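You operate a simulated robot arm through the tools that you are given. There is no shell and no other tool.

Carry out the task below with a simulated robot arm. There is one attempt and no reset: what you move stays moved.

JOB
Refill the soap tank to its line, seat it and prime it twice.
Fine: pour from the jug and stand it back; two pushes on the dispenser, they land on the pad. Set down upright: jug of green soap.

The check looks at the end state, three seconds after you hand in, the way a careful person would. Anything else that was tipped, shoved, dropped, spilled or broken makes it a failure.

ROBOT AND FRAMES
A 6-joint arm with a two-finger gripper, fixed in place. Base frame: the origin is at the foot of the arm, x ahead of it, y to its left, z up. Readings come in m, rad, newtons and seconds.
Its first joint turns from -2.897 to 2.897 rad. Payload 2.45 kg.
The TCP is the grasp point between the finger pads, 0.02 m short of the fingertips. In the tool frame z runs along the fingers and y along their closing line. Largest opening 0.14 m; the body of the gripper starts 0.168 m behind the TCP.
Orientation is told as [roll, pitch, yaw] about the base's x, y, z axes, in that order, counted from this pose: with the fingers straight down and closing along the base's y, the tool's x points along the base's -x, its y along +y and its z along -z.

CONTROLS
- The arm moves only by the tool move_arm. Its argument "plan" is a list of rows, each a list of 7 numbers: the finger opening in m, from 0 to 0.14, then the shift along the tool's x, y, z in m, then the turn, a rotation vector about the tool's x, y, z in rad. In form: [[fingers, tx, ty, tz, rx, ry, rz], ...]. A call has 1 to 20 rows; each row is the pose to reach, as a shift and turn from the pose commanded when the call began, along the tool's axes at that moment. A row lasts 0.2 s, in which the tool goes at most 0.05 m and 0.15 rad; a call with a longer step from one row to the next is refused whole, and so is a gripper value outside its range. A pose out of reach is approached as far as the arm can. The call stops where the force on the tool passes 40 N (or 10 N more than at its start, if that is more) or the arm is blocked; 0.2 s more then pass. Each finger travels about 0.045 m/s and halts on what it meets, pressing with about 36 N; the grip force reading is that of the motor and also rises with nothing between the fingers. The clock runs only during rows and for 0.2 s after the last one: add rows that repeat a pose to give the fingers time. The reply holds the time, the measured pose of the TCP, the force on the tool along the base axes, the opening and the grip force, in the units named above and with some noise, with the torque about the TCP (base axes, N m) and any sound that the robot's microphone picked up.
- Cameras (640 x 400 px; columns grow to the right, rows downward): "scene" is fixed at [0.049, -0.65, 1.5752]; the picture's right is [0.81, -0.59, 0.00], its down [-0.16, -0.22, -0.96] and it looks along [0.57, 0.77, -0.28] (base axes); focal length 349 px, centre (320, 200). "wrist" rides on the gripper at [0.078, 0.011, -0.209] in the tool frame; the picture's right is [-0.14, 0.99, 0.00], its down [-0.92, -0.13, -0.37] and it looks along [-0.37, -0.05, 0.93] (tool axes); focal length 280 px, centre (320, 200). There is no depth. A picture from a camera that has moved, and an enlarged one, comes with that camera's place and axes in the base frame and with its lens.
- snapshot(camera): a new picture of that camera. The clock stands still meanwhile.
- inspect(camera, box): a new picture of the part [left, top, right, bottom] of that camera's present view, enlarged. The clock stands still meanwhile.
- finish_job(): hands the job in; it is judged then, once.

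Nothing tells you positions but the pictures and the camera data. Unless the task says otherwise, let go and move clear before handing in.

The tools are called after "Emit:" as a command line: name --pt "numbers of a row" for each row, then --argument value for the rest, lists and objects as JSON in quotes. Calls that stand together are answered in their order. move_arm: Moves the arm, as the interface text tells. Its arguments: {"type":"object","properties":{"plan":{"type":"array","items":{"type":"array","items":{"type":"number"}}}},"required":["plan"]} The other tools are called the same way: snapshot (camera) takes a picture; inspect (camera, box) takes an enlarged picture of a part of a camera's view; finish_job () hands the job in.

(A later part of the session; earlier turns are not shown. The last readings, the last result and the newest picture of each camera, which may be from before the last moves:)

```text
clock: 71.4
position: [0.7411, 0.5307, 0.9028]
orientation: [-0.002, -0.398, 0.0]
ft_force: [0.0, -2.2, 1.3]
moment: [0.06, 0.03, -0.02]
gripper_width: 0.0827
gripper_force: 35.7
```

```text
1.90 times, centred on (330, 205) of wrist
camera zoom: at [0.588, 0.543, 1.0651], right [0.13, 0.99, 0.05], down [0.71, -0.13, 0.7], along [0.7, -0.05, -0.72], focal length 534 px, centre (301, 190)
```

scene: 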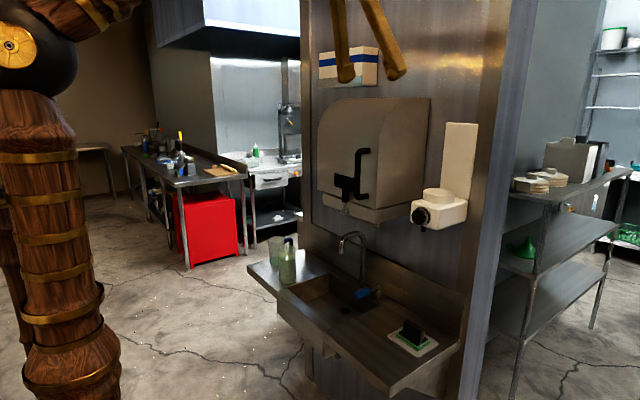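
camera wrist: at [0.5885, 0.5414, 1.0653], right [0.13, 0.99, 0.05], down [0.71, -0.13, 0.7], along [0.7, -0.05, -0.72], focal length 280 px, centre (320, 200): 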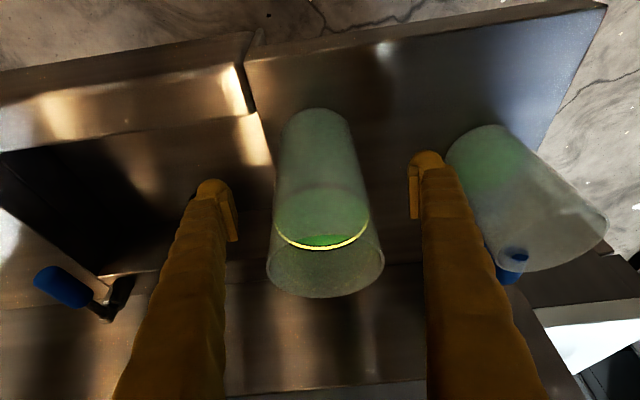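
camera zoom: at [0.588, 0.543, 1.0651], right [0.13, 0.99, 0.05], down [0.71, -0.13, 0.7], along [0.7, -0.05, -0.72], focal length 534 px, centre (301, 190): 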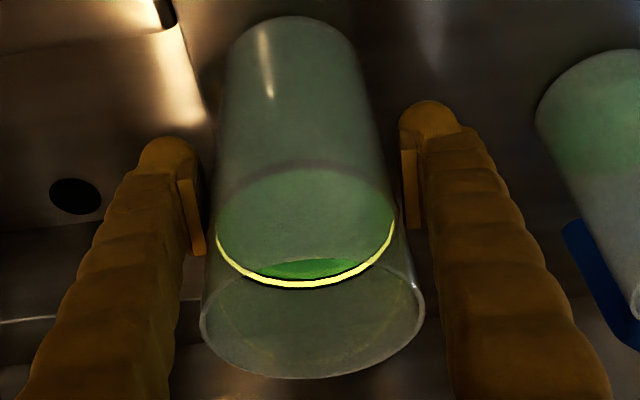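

The width reads 0.083 although the tank looks about 0.075 across, and the pads visibly stand off it. The fingers are on facet edges again, which is what let the jug slip. I'll open slightly, turn the gripper +0.39 rad, and re-close on the flats.

Emit:
move_arm --pt "0.09 0 0 0 0 0 0" --pt "0.1 0 0 0 0 0 0" --pt "0.105 0 0 0 0 0 0" --pt "0.105 0 0 0 -0.0504 0 -0.1198" --pt "0.105 0 0 0 -0.1008 0 -0.2397" --pt "0.105 0 0 0 -0.1512 0 -0.3595" --pt "0.105 0 0 0 -0.1512 0 -0.3595"

Emit:
move_arm --pt "0.09 0 0 0 0 0 0" --pt "0.08 0 0 0 0 0 0" --pt "0.07 0 0 0 0 0 0" --pt "0.06 0 0 0 0 0 0" --pt "0.05 0 0 0 0 0 0" --pt "0.04 0 0 0 0 0 0" --pt "0.04 0 0 0 0 0 0"

Emit:
inspect --camera "wrist" --box '[230, 100, 430, 310]'

```text
clock: 73.0
position: [0.7397, 0.5323, 0.9024]
orientation: [0.0, -0.398, 0.391]
ft_force: [0.1, -0.2, -0.4]
moment: [-0.02, -0.03, -0.03]
gripper_width: 0.1052
gripper_force: 0.0
```

```text
clock: 74.6
position: [0.7398, 0.5308, 0.9022]
orientation: [-0.001, -0.399, 0.389]
ft_force: [-0.7, 1.4, 0.4]
moment: [0.21, 0.06, -0.04]
gripper_width: 0.0759
gripper_force: 35.8
```

```text
1.90 times, centred on (330, 205) of wrist
camera zoom: at [0.5949, 0.4837, 1.0647], right [-0.26, 0.96, 0.05], down [0.7, 0.15, 0.7], along [0.66, 0.22, -0.72], focal length 534 px, centre (301, 190)
```

zoom: 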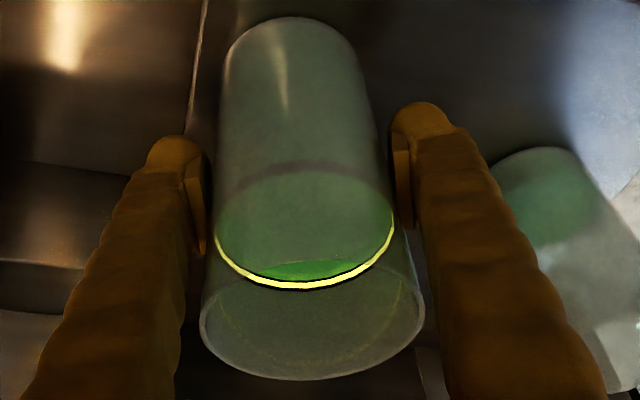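

The width is now 0.076, which matches the tank's diameter, so the pads are on the flats. I'll make a 1 cm test lift.

Emit:
move_arm --pt "0.04 -0.0012 0 -0.0028 0 0 0" --pt "0.04 -0.0023 0 -0.0055 0 0 0" --pt "0.04 -0.0039 0 -0.0092 0 0 0" --pt "0.04 -0.0039 0 -0.0092 0 0 0" --pt "0.04 -0.0039 0 -0.0092 0 0 0"

Emit:
inspect --camera "wrist" --box '[230, 100, 430, 310]'

Emit:
inspect --camera "scene" --box '[265, 225, 325, 285]'

```text
clock: 75.8
position: [0.7402, 0.5309, 0.9121]
orientation: [-0.001, -0.396, 0.389]
ft_force: [-0.2, 0.2, -5.2]
moment: [0.0, 0.01, -0.01]
gripper_width: 0.076
gripper_force: 36.3
```

```text
1.90 times, centred on (330, 205) of wrist
camera zoom: at [0.5947, 0.4833, 1.075], right [-0.26, 0.96, 0.05], down [0.7, 0.15, 0.7], along [0.66, 0.22, -0.72], focal length 534 px, centre (301, 190)
```

zoom: 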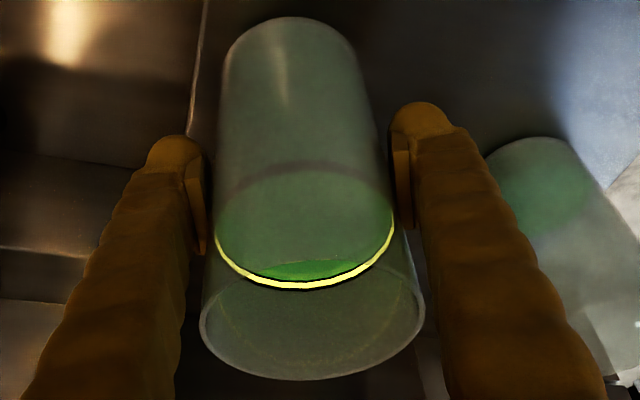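

```text
6.67 times, centred on (295, 255) of scene
camera zoom: at [0.049, -0.65, 1.5752], right [0.81, -0.59, 0.0], down [-0.16, -0.22, -0.96], along [0.57, 0.77, -0.28], focal length 2326 px, centre (487, -167)
```

zoom: 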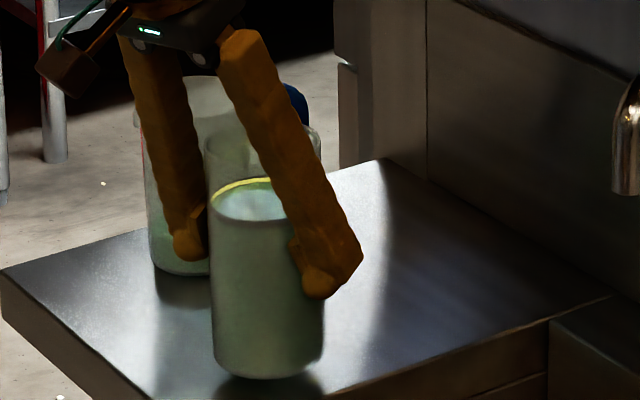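

The tank is held firmly with no slip. I'll carry it smoothly upright: lift, pull back from the wall, then move sideways in front of the towel dispenser.

Emit:
move_arm --pt "0.04 -0.0039 0 -0.0092 0 0 0" --pt "0.04 -0.0116 0 -0.0277 0 0 0" --pt "0.04 -0.0213 0 -0.0507 0 0 0" --pt "0.04 -0.031 0 -0.0737 0 0 0" --pt "0.04 -0.0407 0 -0.0968 0 0 0" --pt "0.04 -0.0503 0 -0.1198 0 0 0" --pt "0.04 -0.0562 0 -0.1337 0 0 0" --pt "0.04 -0.0581 0 -0.1383 0 0 0"

Emit:
inspect --camera "wrist" --box '[230, 100, 430, 310]'

```text
clock: 77.6
position: [0.739, 0.5317, 1.0607]
orientation: [-0.002, -0.395, 0.388]
ft_force: [0.1, -0.4, -5.0]
moment: [0.02, 0.0, -0.01]
gripper_width: 0.0756
gripper_force: 35.8
```

```text
1.90 times, centred on (330, 205) of wrist
camera zoom: at [0.594, 0.4842, 1.2241], right [-0.26, 0.96, 0.05], down [0.7, 0.15, 0.7], along [0.66, 0.22, -0.72], focal length 534 px, centre (301, 190)
```

zoom: 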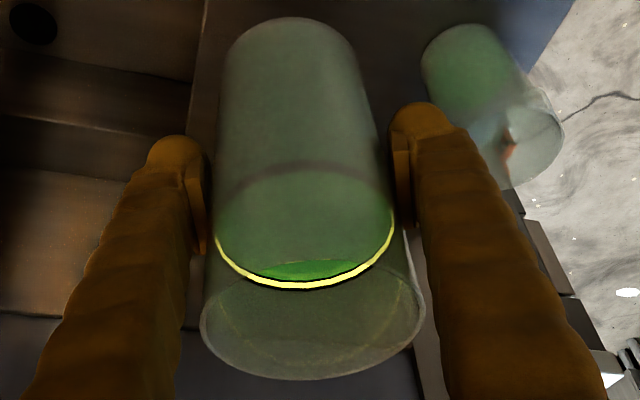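

The tank is rock steady. Next I'll move back and up.

Emit:
move_arm --pt "0.04 0.0003 -0.001 -0.0119 0 0 0" --pt "0.04 0.001 -0.003 -0.0357 0 0 0" --pt "0.04 0.0019 -0.0057 -0.0689 0 0 0" --pt "0.04 0.0028 -0.0086 -0.1035 0 0 0" --pt "0.04 0.0038 -0.0115 -0.1381 0 0 0" --pt "0.04 0.0047 -0.0144 -0.1727 0 0 0" --pt "0.04 0.0057 -0.0172 -0.2073 0 0 0" --pt "0.04 0.0067 -0.0201 -0.2419 0 0 0" --pt "0.04 0.0076 -0.023 -0.2765 0 0 0" --pt "0.04 0.0086 -0.0259 -0.3111 0 0 0" --pt "0.04 0.0095 -0.0287 -0.3457 0 0 0" --pt "0.04 0.0105 -0.0316 -0.3803 0 0 0" --pt "0.04 0.0113 -0.034 -0.4089 0 0 0" --pt "0.04 0.0118 -0.0356 -0.428 0 0 0" --pt "0.04 0.0118 -0.0356 -0.428 0 0 0"

Emit:
snapshot --camera "scene"

```text
clock: 80.8
position: [0.5902, 0.4322, 1.4523]
orientation: [-0.001, -0.398, 0.389]
ft_force: [-0.5, -0.1, -3.7]
moment: [-0.03, 0.0, -0.01]
gripper_width: 0.0759
gripper_force: 35.8
```

```text
taken
```

scene: 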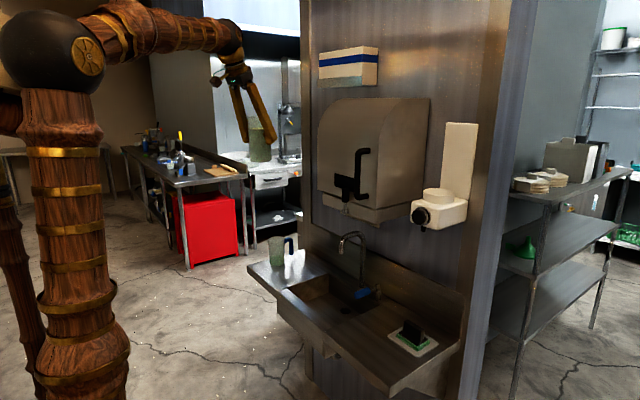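

I'll move sideways across to the dispenser's lane with a smooth ramp.

Emit:
move_arm --pt "0.04 0.0034 -0.0091 -0.0014 0 0 0" --pt "0.04 0.0103 -0.0273 -0.0043 0 0 0" --pt "0.04 0.0207 -0.0546 -0.0087 0 0 0" --pt "0.04 0.0327 -0.0865 -0.0138 0 0 0" --pt "0.04 0.0447 -0.1184 -0.0188 0 0 0" --pt "0.04 0.0585 -0.1548 -0.0246 0 0 0" --pt "0.04 0.0723 -0.1913 -0.0304 0 0 0" --pt "0.04 0.0861 -0.2277 -0.0362 0 0 0" --pt "0.04 0.0998 -0.2641 -0.042 0 0 0" --pt "0.04 0.1136 -0.3006 -0.0478 0 0 0" --pt "0.04 0.1274 -0.337 -0.0536 0 0 0" --pt "0.04 0.1411 -0.3734 -0.0594 0 0 0" --pt "0.04 0.1532 -0.4053 -0.0644 0 0 0" --pt "0.04 0.1635 -0.4326 -0.0688 0 0 0" --pt "0.04 0.1695 -0.4486 -0.0713 0 0 0" --pt "0.04 0.1721 -0.4554 -0.0724 0 0 0" --pt "0.04 0.1721 -0.4554 -0.0724 0 0 0"

Emit:
snapshot --camera "scene"

Emit:
snapshot --camera "wrist"

```text
clock: 84.4
position: [0.5902, -0.0613, 1.4524]
orientation: [-0.001, -0.396, 0.39]
ft_force: [-0.1, 0.4, -4.6]
moment: [-0.01, -0.03, 0.04]
gripper_width: 0.076
gripper_force: 36.1
```

```text
taken
```

scene: 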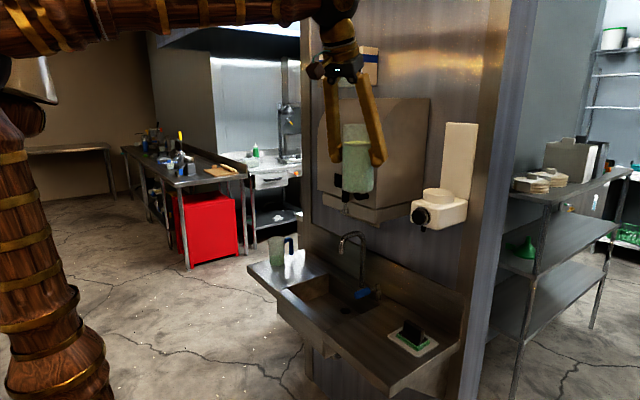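

```text
taken
camera wrist: at [0.4441, -0.1082, 1.6155], right [-0.26, 0.96, 0.05], down [0.7, 0.15, 0.7], along [0.66, 0.22, -0.72], focal length 280 px, centre (320, 200)
```

wrist: 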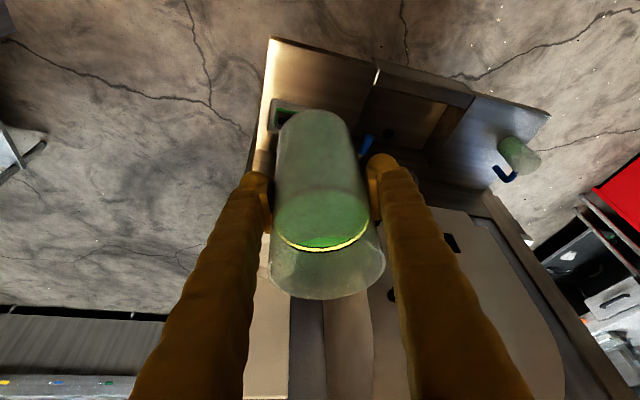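

The tank is in the right lane with a clear path ahead. I'll advance toward the wall, stopping short of the collar for an alignment check.

Emit:
move_arm --pt "0.04 -0.0089 -0.0039 0.0037 0 0 0" --pt "0.04 -0.0266 -0.0118 0.0112 0 0 0" --pt "0.04 -0.0488 -0.0217 0.0205 0 0 0" --pt "0.04 -0.0754 -0.0335 0.0317 0 0 0" --pt "0.04 -0.102 -0.0454 0.0429 0 0 0" --pt "0.04 -0.1286 -0.0572 0.0541 0 0 0" --pt "0.04 -0.1553 -0.069 0.0652 0 0 0" --pt "0.04 -0.1819 -0.0809 0.0764 0 0 0" --pt "0.04 -0.2041 -0.0907 0.0857 0 0 0" --pt "0.04 -0.2173 -0.0966 0.0913 0 0 0" --pt "0.04 -0.2218 -0.0986 0.0932 0 0 0" --pt "0.04 -0.2218 -0.0986 0.0932 0 0 0"

Emit:
snapshot --camera "wrist"

Emit:
inspect --camera "scene" --box '[380, 130, 480, 240]'

```text
clock: 87.0
position: [0.8485, -0.0588, 1.4531]
orientation: [-0.001, -0.398, 0.39]
ft_force: [-0.2, -0.2, -5.2]
moment: [-0.02, 0.03, 0.0]
gripper_width: 0.0758
gripper_force: 35.8
```

```text
taken
camera wrist: at [0.7036, -0.107, 1.6163], right [-0.26, 0.96, 0.05], down [0.7, 0.15, 0.7], along [0.66, 0.22, -0.72], focal length 280 px, centre (320, 200)
```

wrist: 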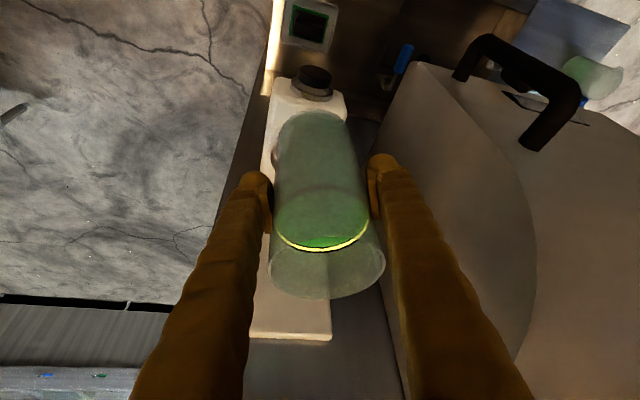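

```text
3.64 times, centred on (430, 185) of scene
camera zoom: at [0.049, -0.65, 1.5752], right [0.81, -0.59, 0.0], down [-0.16, -0.22, -0.96], along [0.57, 0.77, -0.28], focal length 1268 px, centre (-80, 254)
```

zoom: 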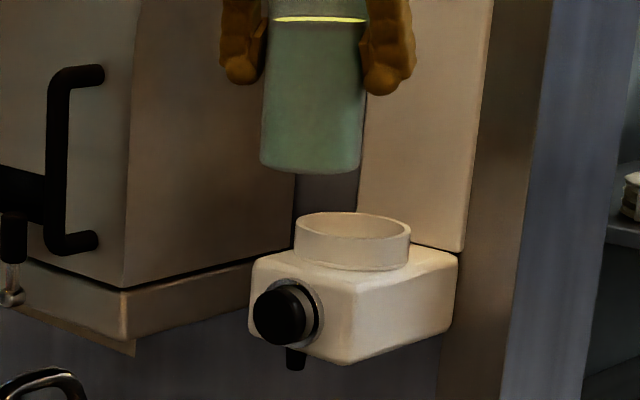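

The tank is about 6.5 cm short of the collar and higher than it. I'll move it over the collar and compare them in the scene view.

Emit:
move_arm --pt "0.04 -0.0069 -0.0031 0.0029 0 0 0" --pt "0.04 -0.0207 -0.0096 0.0087 0 0 0" --pt "0.04 -0.0345 -0.016 0.0145 0 0 0" --pt "0.04 -0.0483 -0.0223 0.0203 0 0 0" --pt "0.04 -0.0549 -0.0254 0.0231 0 0 0" --pt "0.04 -0.0549 -0.0254 0.0231 0 0 0"

Emit:
snapshot --camera "wrist"

Emit:
inspect --camera "scene" --box '[400, 140, 480, 230]'

```text
clock: 88.4
position: [0.9138, -0.0599, 1.4531]
orientation: [0.0, -0.395, 0.388]
ft_force: [0.1, 1.5, -4.5]
moment: [0.02, 0.01, 0.03]
gripper_width: 0.0757
gripper_force: 35.8
```

```text
taken
camera wrist: at [0.7688, -0.1078, 1.6154], right [-0.26, 0.96, 0.05], down [0.7, 0.15, 0.7], along [0.66, 0.22, -0.72], focal length 280 px, centre (320, 200)
```

wrist: 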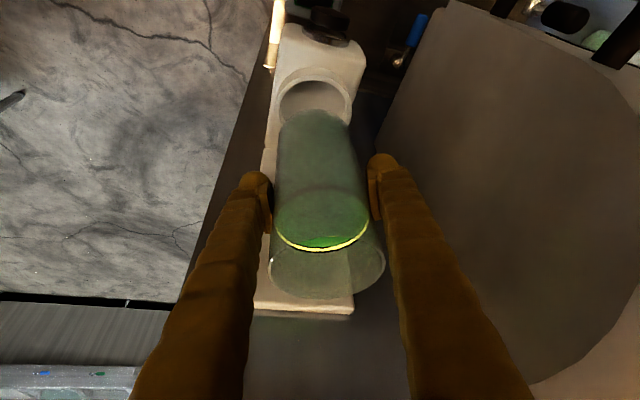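

```text
4.44 times, centred on (440, 185) of scene
camera zoom: at [0.049, -0.65, 1.5752], right [0.81, -0.59, 0.0], down [-0.16, -0.22, -0.96], along [0.57, 0.77, -0.28], focal length 1550 px, centre (-213, 267)
```

zoom: 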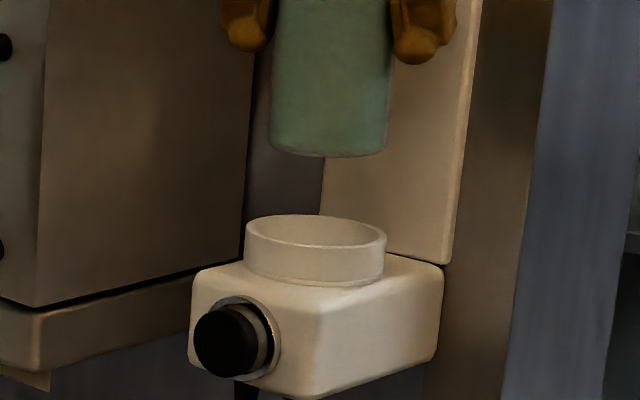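

I can see the near arc of the collar below the tank in the wrist view. I'll zoom in on both views to check alignment and any tank tilt.

Emit:
inspect --camera "scene" --box '[420, 100, 480, 180]'

Emit:
inspect --camera "wrist" --box '[250, 50, 390, 150]'

Emit:
inspect --camera "scene" --box '[420, 160, 480, 210]'

```text
5.00 times, centred on (450, 140) of scene
camera zoom: at [0.049, -0.65, 1.5752], right [0.81, -0.59, 0.0], down [-0.16, -0.22, -0.96], along [0.57, 0.77, -0.28], focal length 1744 px, centre (-330, 500)
```

zoom: 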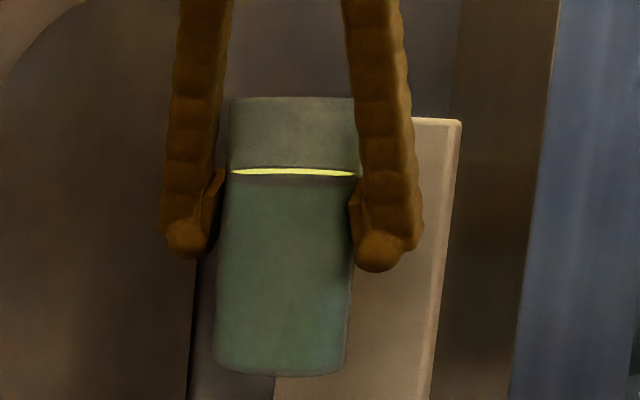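

```text
4.00 times, centred on (320, 100) of wrist
camera zoom: at [0.7688, -0.1078, 1.6154], right [-0.26, 0.96, 0.05], down [0.7, 0.15, 0.7], along [0.66, 0.22, -0.72], focal length 1122 px, centre (320, 600)
```

zoom: 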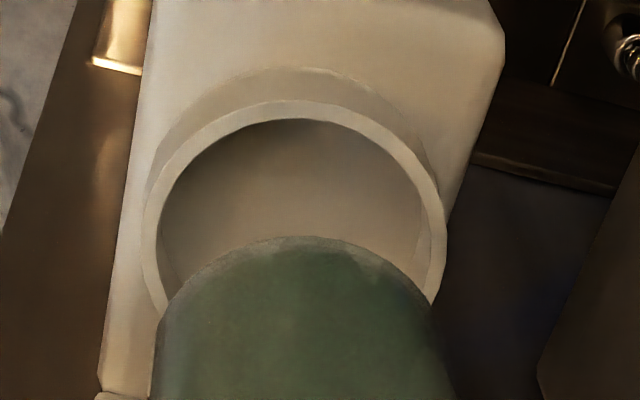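

```text
8.00 times, centred on (450, 185) of scene
camera zoom: at [0.049, -0.65, 1.5752], right [0.81, -0.59, 0.0], down [-0.16, -0.22, -0.96], along [0.57, 0.77, -0.28], focal length 2791 px, centre (-720, 320)
```

zoom: 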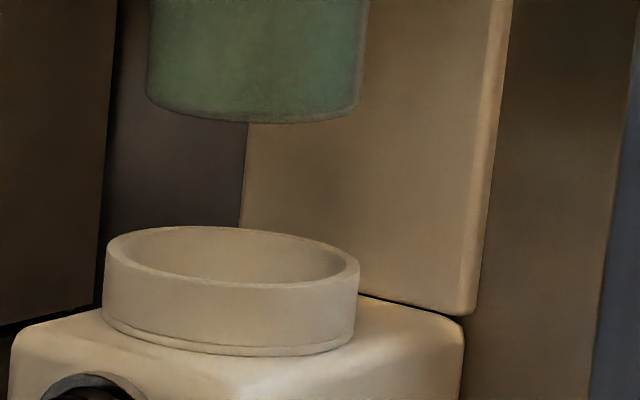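

The bottom-to-ring offset is within about 1-2 mm in both views. I'll nudge slightly and lower until the tank base is about 1 cm above the collar, then compare again.

Emit:
move_arm --pt "0.04 0.0051 0 0.0088 0 0 0" --pt "0.04 0.0109 0 0.0226 0 0 0" --pt "0.04 0.0159 0 0.0346 0 0 0" --pt "0.04 0.0186 0 0.041 0 0 0" --pt "0.04 0.0186 0 0.041 0 0 0"

Emit:
inspect --camera "scene" --box '[420, 160, 480, 210]'

Emit:
inspect --camera "wrist" --box '[250, 50, 390, 150]'

```text
clock: 89.6
position: [0.9148, -0.0628, 1.4065]
orientation: [-0.002, -0.396, 0.389]
ft_force: [0.3, -0.4, -5.6]
moment: [0.04, 0.02, -0.01]
gripper_width: 0.0758
gripper_force: 35.8
```

```text
8.00 times, centred on (450, 185) of scene
camera zoom: at [0.049, -0.65, 1.5752], right [0.81, -0.59, 0.0], down [-0.16, -0.22, -0.96], along [0.57, 0.77, -0.28], focal length 2791 px, centre (-720, 320)
```

zoom: 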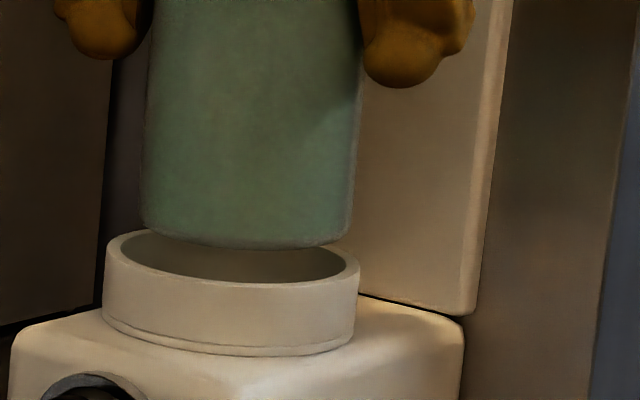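

```text
4.00 times, centred on (320, 100) of wrist
camera zoom: at [0.7683, -0.1097, 1.5701], right [-0.26, 0.96, 0.05], down [0.7, 0.15, 0.7], along [0.66, 0.22, -0.72], focal length 1122 px, centre (320, 600)
```

zoom: 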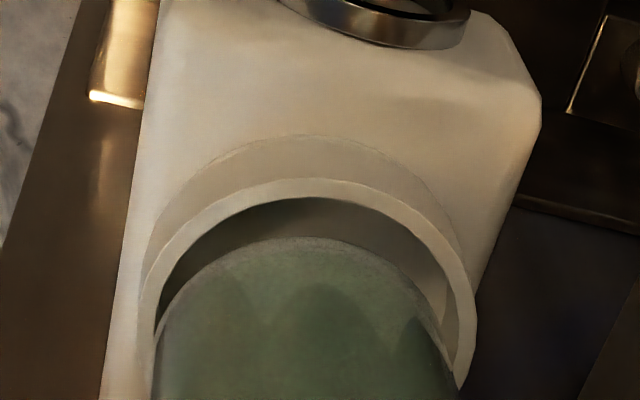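

In the scene view the tank sits about 3-4 mm too far right of the collar. I'll shift it -3 mm in x and look again.

Emit:
move_arm --pt "0.04 0.0014 0.0004 -0.0006 0 0 0" --pt "0.04 0.0027 0.0008 -0.0011 0 0 0" --pt "0.04 0.0027 0.0008 -0.0011 0 0 0"

Emit:
inspect --camera "scene" --box '[425, 175, 470, 210]'

Emit:
inspect --camera "wrist" --box '[250, 50, 390, 150]'

```text
clock: 90.4
position: [0.9102, -0.0616, 1.4053]
orientation: [0.0, -0.396, 0.389]
ft_force: [0.0, -0.2, -5.1]
moment: [0.0, 0.01, 0.01]
gripper_width: 0.0759
gripper_force: 36.2
```

```text
11.43 times, centred on (448, 192) of scene
camera zoom: at [0.049, -0.65, 1.5752], right [0.81, -0.59, 0.0], down [-0.16, -0.22, -0.96], along [0.57, 0.77, -0.28], focal length 3987 px, centre (-1137, 286)
```

zoom: 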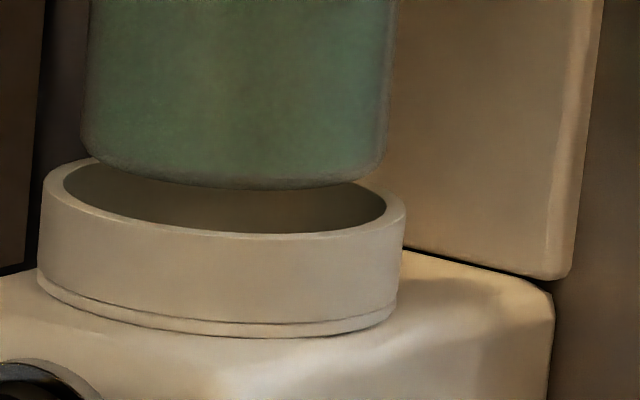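

```text
4.00 times, centred on (320, 100) of wrist
camera zoom: at [0.7651, -0.1098, 1.5697], right [-0.26, 0.96, 0.05], down [0.7, 0.15, 0.7], along [0.66, 0.22, -0.72], focal length 1122 px, centre (320, 600)
```

zoom: 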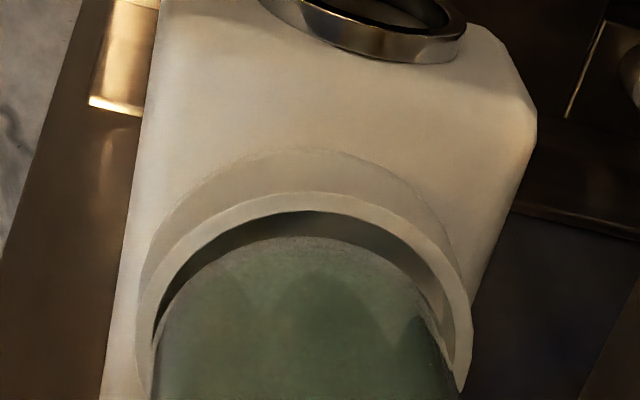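

Both views now agree to within about 2 mm. I'll lower slowly, watching the force for any contact with the collar rim.

Emit:
move_arm --pt "0.04 0.0016 0 0.0037 0 0 0" --pt "0.04 0.0031 0 0.0074 0 0 0" --pt "0.04 0.0039 0 0.0092 0 0 0" --pt "0.04 0.0047 0 0.0111 0 0 0" --pt "0.04 0.0047 0 0.0111 0 0 0"

Emit:
inspect --camera "scene" --box '[425, 175, 470, 210]'

Emit:
inspect --camera "wrist" --box '[250, 60, 390, 160]'

```text
clock: 91.6
position: [0.9107, -0.0625, 1.3958]
orientation: [-0.001, -0.397, 0.39]
ft_force: [0.4, 0.3, -5.5]
moment: [-0.05, -0.02, 0.0]
gripper_width: 0.0759
gripper_force: 36.2
```

```text
11.43 times, centred on (448, 192) of scene
camera zoom: at [0.049, -0.65, 1.5752], right [0.81, -0.59, 0.0], down [-0.16, -0.22, -0.96], along [0.57, 0.77, -0.28], focal length 3987 px, centre (-1137, 286)
```

zoom: 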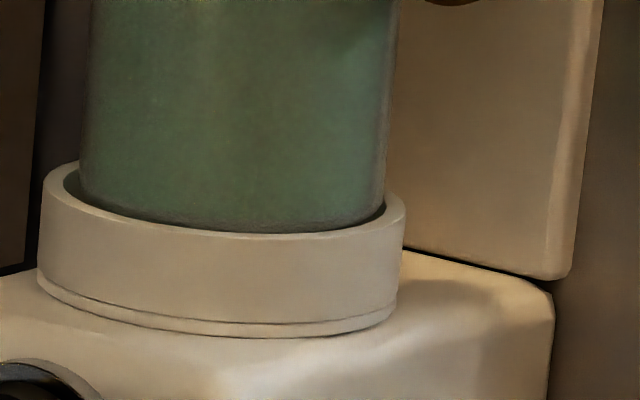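

```text
4.00 times, centred on (320, 110) of wrist
camera zoom: at [0.7656, -0.11, 1.5579], right [-0.26, 0.96, 0.05], down [0.7, 0.15, 0.7], along [0.66, 0.22, -0.72], focal length 1122 px, centre (320, 560)
```

zoom: 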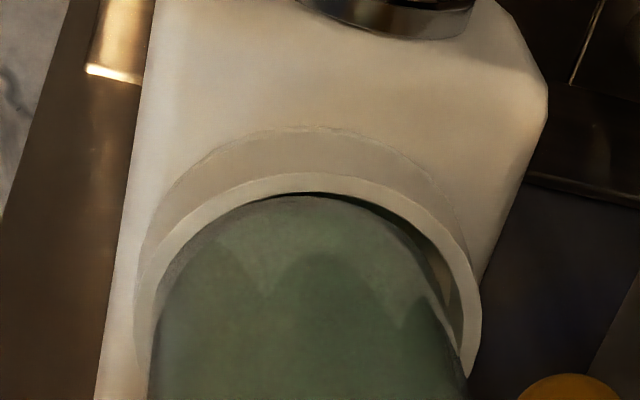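

The tank base is at rim height with no contact yet. The gap is uneven (wide on the right, none on the left), so it needs about 3 mm sideways in +y. I'll shift and re-check.

Emit:
move_arm --pt "0.04 -0.0003 0.0015 0.0001 0 0 0" --pt "0.04 -0.0005 0.0029 0.0002 0 0 0" --pt "0.04 -0.0005 0.0029 0.0002 0 0 0"

Emit:
inspect --camera "scene" --box '[425, 175, 470, 210]'

Emit:
inspect --camera "wrist" --box '[270, 90, 380, 170]'

```text
clock: 92.4
position: [0.9105, -0.0603, 1.3948]
orientation: [-0.002, -0.396, 0.388]
ft_force: [-0.3, -0.4, -6.2]
moment: [-0.01, 0.03, -0.01]
gripper_width: 0.0756
gripper_force: 36.2
```

```text
11.43 times, centred on (448, 192) of scene
camera zoom: at [0.049, -0.65, 1.5752], right [0.81, -0.59, 0.0], down [-0.16, -0.22, -0.96], along [0.57, 0.77, -0.28], focal length 3987 px, centre (-1137, 286)
```

zoom: 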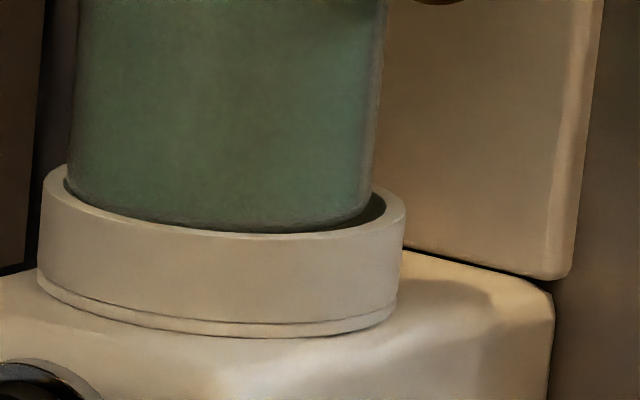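

```text
5.00 times, centred on (325, 130) of wrist
camera zoom: at [0.7644, -0.1073, 1.5578], right [-0.26, 0.96, 0.05], down [0.7, 0.15, 0.7], along [0.66, 0.22, -0.72], focal length 1402 px, centre (295, 550)
```

zoom: 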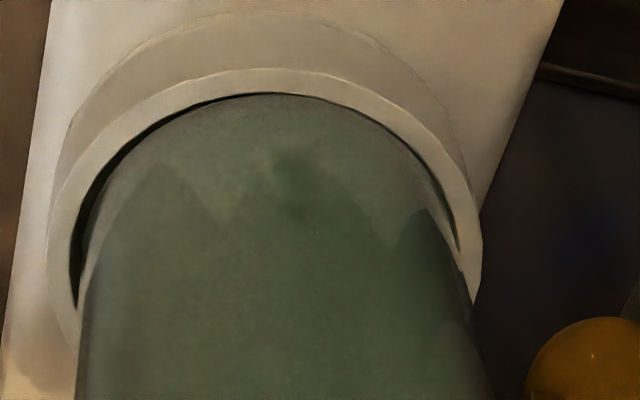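

Now it's nearly centred and needs about 1.5 mm forward. I'll make that tweak and start the insertion with small steps.

Emit:
move_arm --pt "0.04 -0.0012 -0.001 0.0005 0 0 0" --pt "0.04 -0.0012 -0.001 0.0005 0 0 0"

Emit:
inspect --camera "wrist" --box '[270, 90, 380, 170]'

Emit:
inspect --camera "scene" --box '[425, 175, 470, 210]'

```text
clock: 93.0
position: [0.9121, -0.0595, 1.3953]
orientation: [-0.003, -0.396, 0.391]
ft_force: [-0.2, 1.2, -5.6]
moment: [-0.02, 0.03, 0.02]
gripper_width: 0.0758
gripper_force: 36.3
```

```text
5.00 times, centred on (325, 130) of wrist
camera zoom: at [0.7661, -0.1073, 1.5577], right [-0.26, 0.96, 0.05], down [0.7, 0.15, 0.7], along [0.66, 0.22, -0.72], focal length 1402 px, centre (295, 550)
```

zoom: 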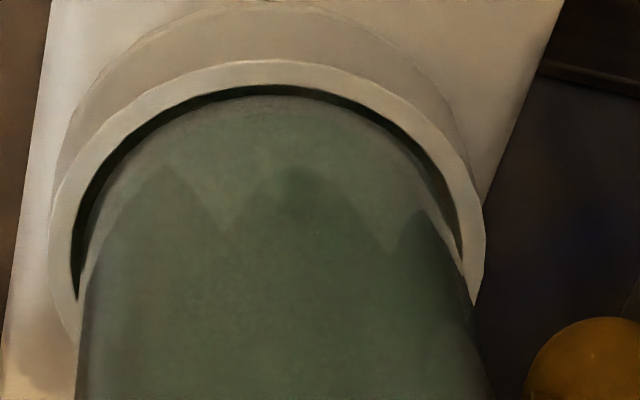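

```text
11.43 times, centred on (448, 192) of scene
camera zoom: at [0.049, -0.65, 1.5752], right [0.81, -0.59, 0.0], down [-0.16, -0.22, -0.96], along [0.57, 0.77, -0.28], focal length 3987 px, centre (-1137, 286)
```

zoom: 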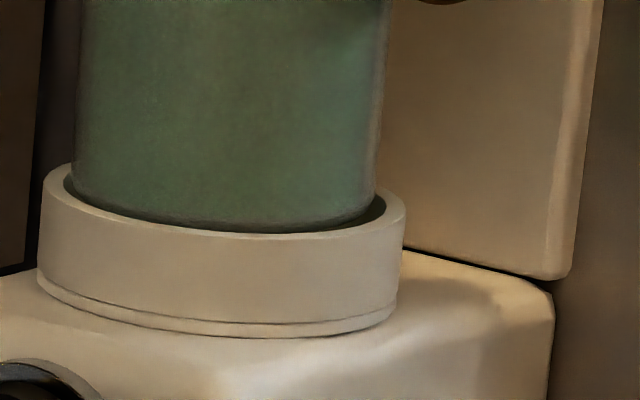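

The gaps are balanced all round in both views, so I'm inserting now in 2 mm steps.

Emit:
move_arm --pt "0.04 0.0008 0 0.0018 0 0 0" --pt "0.04 0.0016 0 0.0037 0 0 0" --pt "0.04 0.0023 0 0.0055 0 0 0" --pt "0.04 0.0031 0 0.0074 0 0 0" --pt "0.04 0.0031 0 0.0074 0 0 0"

Emit:
inspect --camera "scene" --box '[425, 175, 470, 210]'

Emit:
inspect --camera "wrist" --box '[270, 90, 380, 170]'

```text
clock: 94.2
position: [0.9118, -0.0597, 1.3864]
orientation: [-0.002, -0.395, 0.388]
ft_force: [-0.3, 0.1, -5.5]
moment: [0.02, 0.0, -0.01]
gripper_width: 0.0758
gripper_force: 36.0
```

```text
11.43 times, centred on (448, 192) of scene
camera zoom: at [0.049, -0.65, 1.5752], right [0.81, -0.59, 0.0], down [-0.16, -0.22, -0.96], along [0.57, 0.77, -0.28], focal length 3987 px, centre (-1137, 286)
```

zoom: 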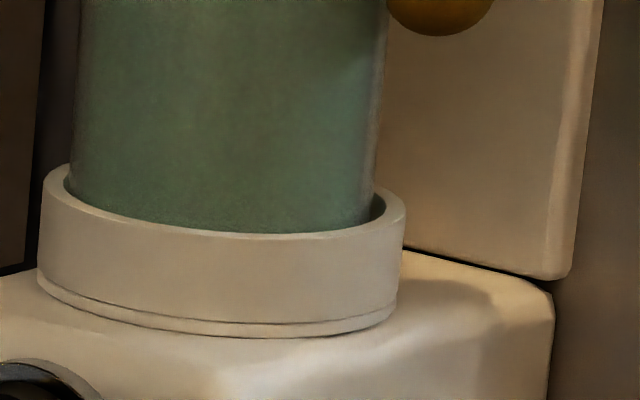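

```text
5.00 times, centred on (325, 130) of wrist
camera zoom: at [0.7661, -0.1069, 1.5499], right [-0.26, 0.96, 0.05], down [0.7, 0.15, 0.7], along [0.66, 0.22, -0.72], focal length 1402 px, centre (295, 550)
```

zoom: 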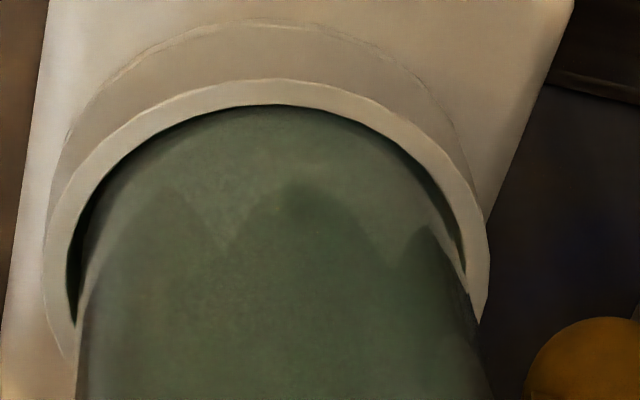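

The tank is entering the collar with no added force. I'll continue downward.

Emit:
move_arm --pt "0.04 0.0008 0 0.0018 0 0 0" --pt "0.04 0.0016 0 0.0037 0 0 0" --pt "0.04 0.0023 0 0.0055 0 0 0" --pt "0.04 0.0031 0 0.0074 0 0 0" --pt "0.04 0.0031 0 0.0074 0 0 0"

Emit:
move_arm --pt "0.04 0.0004 0 0.0009 0 0 0" --pt "0.04 0.0008 0 0.0018 0 0 0" --pt "0.04 0.0008 0 0.0018 0 0 0"

Emit:
inspect --camera "scene" --box '[425, 175, 470, 210]'

```text
clock: 95.4
position: [0.9127, -0.0585, 1.3795]
orientation: [-0.002, -0.396, 0.39]
ft_force: [0.3, -0.1, -5.5]
moment: [-0.05, 0.02, 0.03]
gripper_width: 0.0758
gripper_force: 35.5
```

```text
clock: 96.2
position: [0.9096, -0.0589, 1.3784]
orientation: [-0.001, -0.397, 0.389]
ft_force: [2.8, 0.0, 7.5]
moment: [-0.04, -0.22, -0.01]
gripper_width: 0.0758
gripper_force: 35.4
```

```text
11.43 times, centred on (448, 192) of scene
camera zoom: at [0.049, -0.65, 1.5752], right [0.81, -0.59, 0.0], down [-0.16, -0.22, -0.96], along [0.57, 0.77, -0.28], focal length 3987 px, centre (-1137, 286)
```

zoom: 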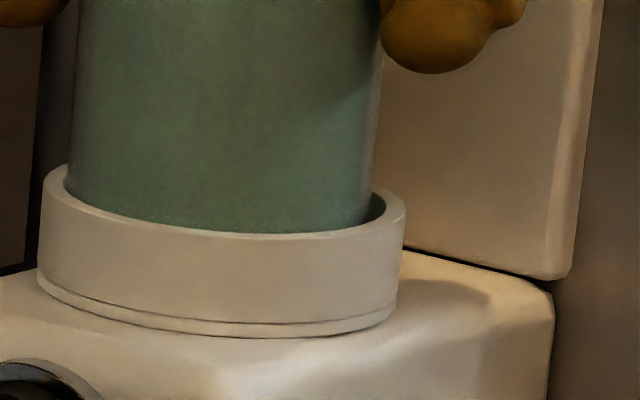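

The tank touched bottom at about 16 mm of insertion, which matches the collar depth. I'll press down lightly to make sure it's fully seated.

Emit:
move_arm --pt "0.04 0.0004 0 0.0009 0 0 0" --pt "0.04 0.0008 0 0.0018 0 0 0" --pt "0.04 0.0008 0 0.0018 0 0 0"

Emit:
inspect --camera "wrist" --box '[270, 90, 380, 170]'

Emit:
inspect --camera "scene" --box '[410, 120, 480, 220]'

```text
clock: 97.0
position: [0.9108, -0.06, 1.3758]
orientation: [-0.001, -0.397, 0.389]
ft_force: [-1.8, -0.6, 29.1]
moment: [-0.09, 0.05, 0.0]
gripper_width: 0.076
gripper_force: 36.0
```

```text
5.00 times, centred on (325, 130) of wrist
camera zoom: at [0.7645, -0.1071, 1.5387], right [-0.26, 0.96, 0.05], down [0.7, 0.15, 0.7], along [0.66, 0.22, -0.72], focal length 1402 px, centre (295, 550)
```

zoom: 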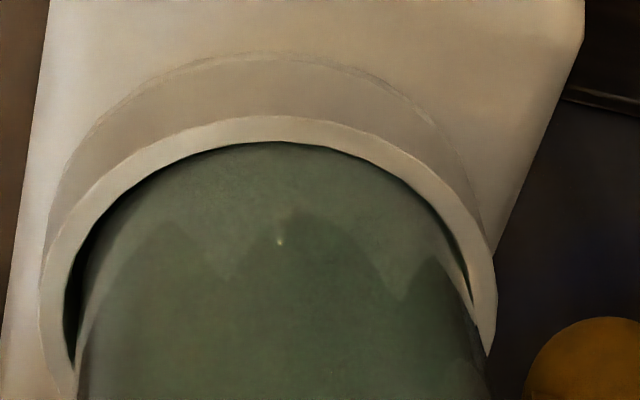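

```text
4.00 times, centred on (445, 170) of scene
camera zoom: at [0.049, -0.65, 1.5752], right [0.81, -0.59, 0.0], down [-0.16, -0.22, -0.96], along [0.57, 0.77, -0.28], focal length 1395 px, centre (-180, 320)
```

zoom: 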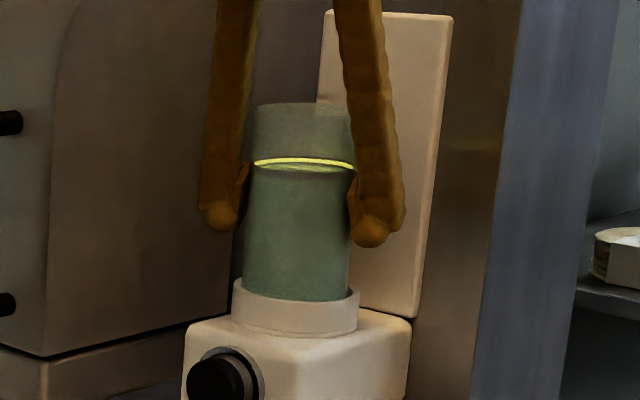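

It's firmly bottomed (29 N with almost no travel). I'll release the pressure, open the fingers, and back out upward.

Emit:
move_arm --pt "0.04 -0.0006 0 -0.0014 0 0 0" --pt "0.07 -0.0006 0 -0.0014 0 0 0" --pt "0.09 -0.0006 0 -0.0014 0 0 0" --pt "0.105 -0.0006 0 -0.0014 0 0 0" --pt "0.105 -0.0006 0 -0.0014 0 0 0"

Emit:
inspect --camera "scene" --box '[410, 120, 480, 220]'

Emit:
snapshot --camera "wrist"

```text
clock: 98.2
position: [0.9112, -0.0598, 1.377]
orientation: [-0.001, -0.395, 0.39]
ft_force: [-0.3, -0.3, 0.2]
moment: [0.01, -0.01, -0.03]
gripper_width: 0.105
gripper_force: 0.1
```

```text
4.00 times, centred on (445, 170) of scene
camera zoom: at [0.049, -0.65, 1.5752], right [0.81, -0.59, 0.0], down [-0.16, -0.22, -0.96], along [0.57, 0.77, -0.28], focal length 1395 px, centre (-180, 320)
```

zoom: 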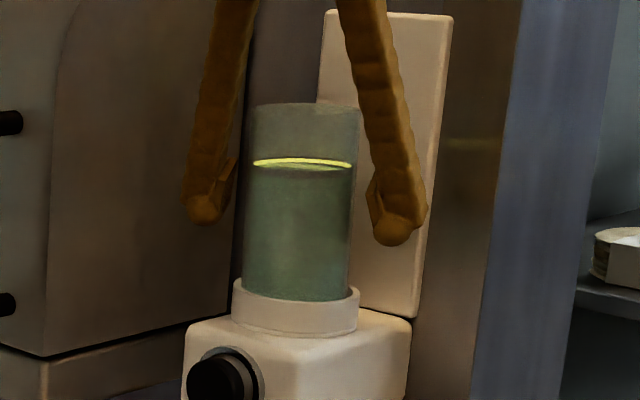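

```text
taken
camera wrist: at [0.7658, -0.107, 1.5393], right [-0.26, 0.96, 0.05], down [0.7, 0.15, 0.7], along [0.66, 0.22, -0.72], focal length 280 px, centre (320, 200)
```

wrist: 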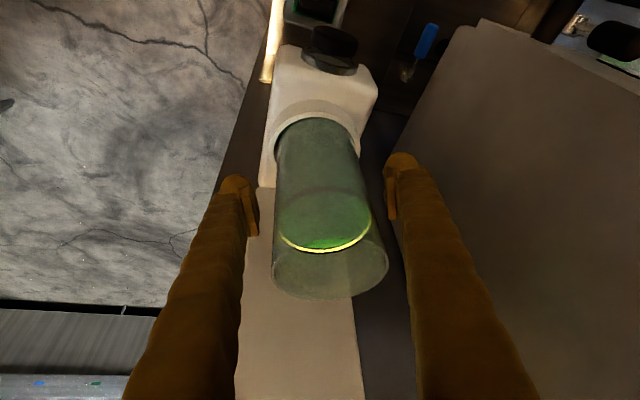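

The tank stands seated in the collar with the soap at the line. Now I'll retreat along the tool axis.

Emit:
move_arm --pt "0.105 0 0 -0.02 0 0 0" --pt "0.105 0 0 -0.055 0 0 0" --pt "0.105 0 0 -0.095 0 0 0" --pt "0.105 0 0 -0.135 0 0 0" --pt "0.105 0 0 -0.175 0 0 0" --pt "0.105 0 0 -0.215 0 0 0" --pt "0.105 0 0 -0.25 0 0 0"

Emit:
inspect --camera "scene" --box '[400, 110, 490, 240]'

Emit:
snapshot --camera "wrist"

```text
clock: 99.8
position: [0.8216, -0.0947, 1.6072]
orientation: [0.0, -0.396, 0.389]
ft_force: [0.0, -1.0, 0.7]
moment: [0.02, 0.01, 0.01]
gripper_width: 0.1051
gripper_force: 0.1
```

```text
3.08 times, centred on (445, 175) of scene
camera zoom: at [0.049, -0.65, 1.5752], right [0.81, -0.59, 0.0], down [-0.16, -0.22, -0.96], along [0.57, 0.77, -0.28], focal length 1073 px, centre (-65, 277)
```

zoom: 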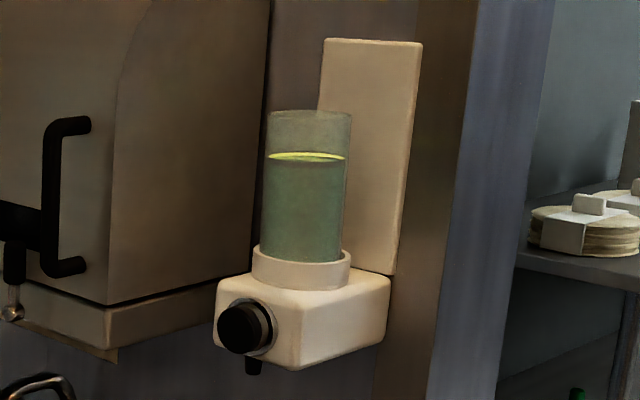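

```text
taken
camera wrist: at [0.6768, -0.1433, 1.7707], right [-0.26, 0.96, 0.05], down [0.7, 0.15, 0.7], along [0.66, 0.22, -0.72], focal length 280 px, centre (320, 200)
```

wrist: 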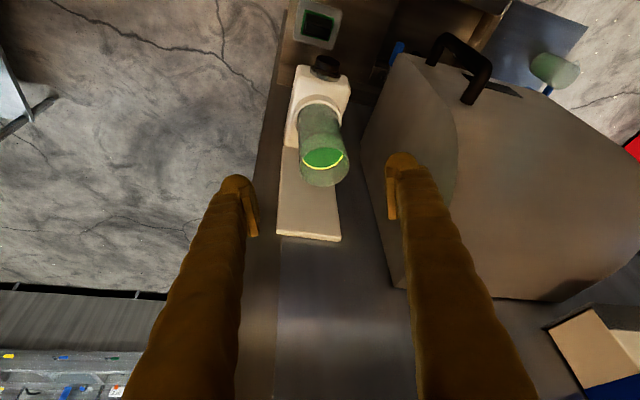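

The tank is seated upright at its line. Next is the button: I'll back off, close the fingers and turn the tool horizontal, pointing at the wall.

Emit:
move_arm --pt "0.08 0.0357 0.0193 0.0031 0.0251 0 0.0598" --pt "0.06 0.0714 0.0386 0.0061 0.0503 0 0.1195" --pt "0.04 0.1072 0.0579 0.0092 0.0754 0 0.1793" --pt "0.02 0.1429 0.0772 0.0123 0.1005 0 0.2391" --pt "0.0 0.1786 0.0965 0.0153 0.1257 0 0.2988" --pt "0.0 0.2143 0.1158 0.0184 0.1508 0 0.3586" --pt "0.0 0.2143 0.1158 0.0184 0.1508 0 0.3586"

Emit:
move_arm --pt "0.0 0.0108 0 0.0257 0 -0.1303 0" --pt "0.0 0.0216 0 0.0514 0 -0.2607 0" --pt "0.0 0.0324 0 0.0771 0 -0.391 0" --pt "0.0 0.0432 0 0.1028 0 -0.5213 0" --pt "0.0 0.0541 0 0.1286 0 -0.6517 0" --pt "0.0 0.0649 0 0.1543 0 -0.782 0" --pt "0.0 0.0757 0 0.18 0 -0.9123 0" --pt "0.0 0.0865 0 0.2057 0 -1.0427 0" --pt "0.0 0.0973 0 0.2314 0 -1.173 0"

Emit:
snapshot --camera "wrist"

Emit:
snapshot --camera "scene"

```text
clock: 101.4
position: [0.6026, -0.0624, 1.5085]
orientation: [0.0, -0.398, -0.002]
ft_force: [0.7, -0.4, -0.6]
moment: [-0.02, -0.02, 0.01]
gripper_width: 0.0001
gripper_force: 24.5
```

```text
clock: 103.6
position: [0.6112, 0.0333, 1.2469]
orientation: [-0.357, -1.395, 0.697]
ft_force: [0.0, 0.6, 0.2]
moment: [-0.01, -0.02, -0.01]
gripper_width: 0.0
gripper_force: 28.8
out of reach, approached as far as the arm can: row 7, 9
stopped in row 9: the arm was blocked; the commanded pose is now the measured one
```

```text
taken
camera wrist: at [0.403, -0.0324, 1.2037], right [-0.31, 0.95, 0.07], down [-0.18, -0.14, 0.97], along [0.93, 0.29, 0.21], focal length 280 px, centre (320, 200)
```

wrist: 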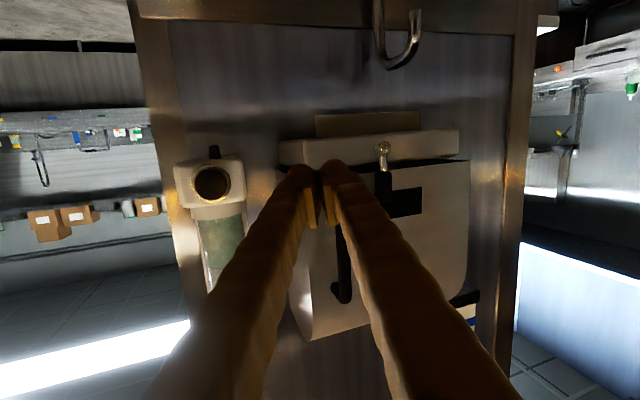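

```text
taken
```

scene: 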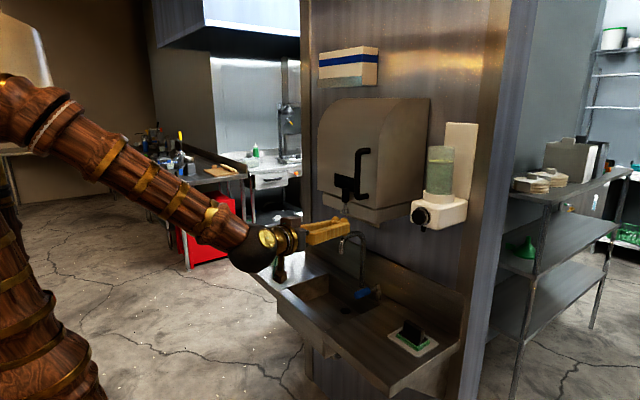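

The arm couldn't hold a horizontal tool that close to its base. It stopped clear of everything, but yawed. I'll move outward toward the dispenser's lane with a slightly less steep pitch (-1.3) and zero yaw.

Emit:
move_arm --pt "0.0 -0.0118 -0.0269 0.0162 0.0648 0.0231 0.0268" --pt "0.0 -0.0236 -0.0537 0.0324 0.1296 0.0462 0.0535" --pt "0.0 -0.0355 -0.0806 0.0487 0.1943 0.0692 0.0803" --pt "0.0 -0.0473 -0.1074 0.0649 0.2591 0.0923 0.107" --pt "0.0 -0.0591 -0.1343 0.0811 0.3239 0.1154 0.1338" --pt "0.0 -0.0591 -0.1343 0.0811 0.3239 0.1154 0.1338"

Emit:
snapshot --camera "wrist"

Emit:
inspect --camera "scene" --box '[340, 130, 480, 250]'

```text
clock: 105.0
position: [0.7403, -0.0609, 1.2999]
orientation: [0.0, -1.299, -0.001]
ft_force: [-0.5, -0.6, -0.4]
moment: [-0.01, -0.01, 0.01]
gripper_width: 0.0
gripper_force: 29.1
```

```text
taken
camera wrist: at [0.518, -0.0484, 1.2806], right [0.04, 0.99, 0.13], down [-0.11, -0.13, 0.99], along [0.99, -0.05, 0.1], focal length 280 px, centre (320, 200)
```

wrist: 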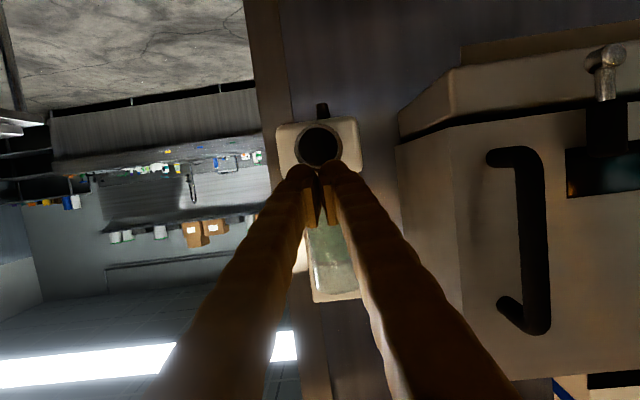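

```text
3.33 times, centred on (410, 190) of scene
camera zoom: at [0.049, -0.65, 1.5752], right [0.81, -0.59, 0.0], down [-0.16, -0.22, -0.96], along [0.57, 0.77, -0.28], focal length 1163 px, centre (20, 233)
```

zoom: 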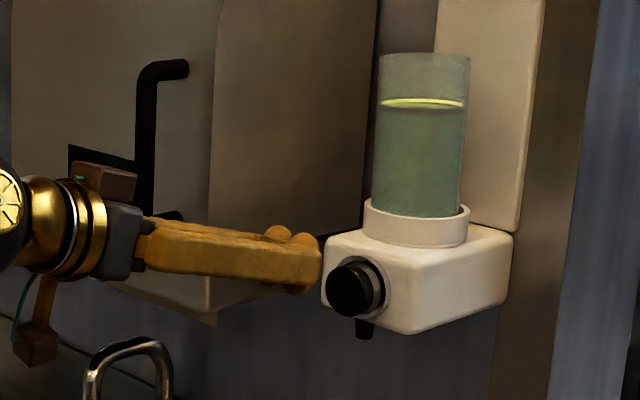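

The button is dead ahead at about (0.822, -0.058, 1.256). I'll line up the closed fingertips with its centre, just short of contact.

Emit:
move_arm --pt "0.0 0.0116 0.0008 0.0119 0 -0.05 0" --pt "0.0 0.0231 0.0017 0.0237 0 -0.1 0" --pt "0.0 0.0347 0.0025 0.0356 0 -0.15 0" --pt "0.0 0.0347 0.0025 0.0356 0 -0.15 0"

Emit:
snapshot --camera "wrist"

Emit:
inspect --camera "scene" --box '[380, 170, 470, 250]'

```text
clock: 106.0
position: [0.7636, -0.0667, 1.2576]
orientation: [0.001, -1.448, 0.005]
ft_force: [-0.4, 0.7, -0.1]
moment: [-0.02, 0.02, 0.03]
gripper_width: 0.0003
gripper_force: 29.6
out of reach, approached as far as the arm can: row 3, 4
```

```text
taken
camera wrist: at [0.547, -0.0577, 1.2067], right [0.01, 0.99, 0.14], down [-0.25, -0.13, 0.96], along [0.97, -0.04, 0.25], focal length 280 px, centre (320, 200)
```

wrist: 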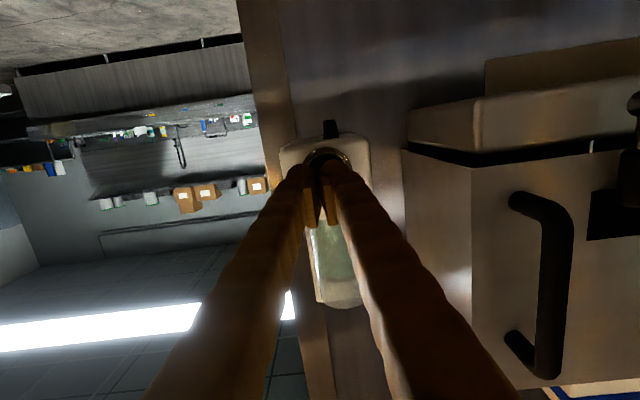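

```text
5.00 times, centred on (425, 210) of scene
camera zoom: at [0.049, -0.65, 1.5752], right [0.81, -0.59, 0.0], down [-0.16, -0.22, -0.96], along [0.57, 0.77, -0.28], focal length 1744 px, centre (-205, 150)
```

zoom: 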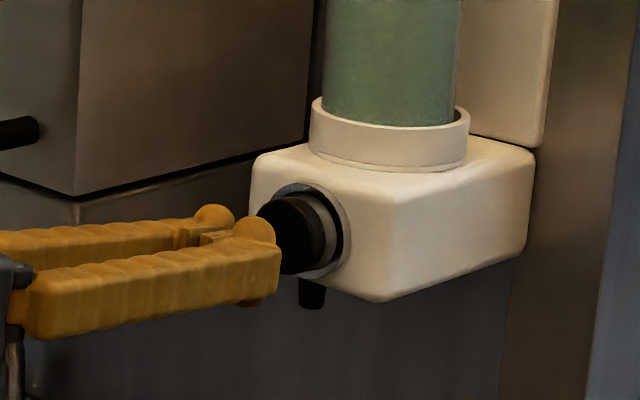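

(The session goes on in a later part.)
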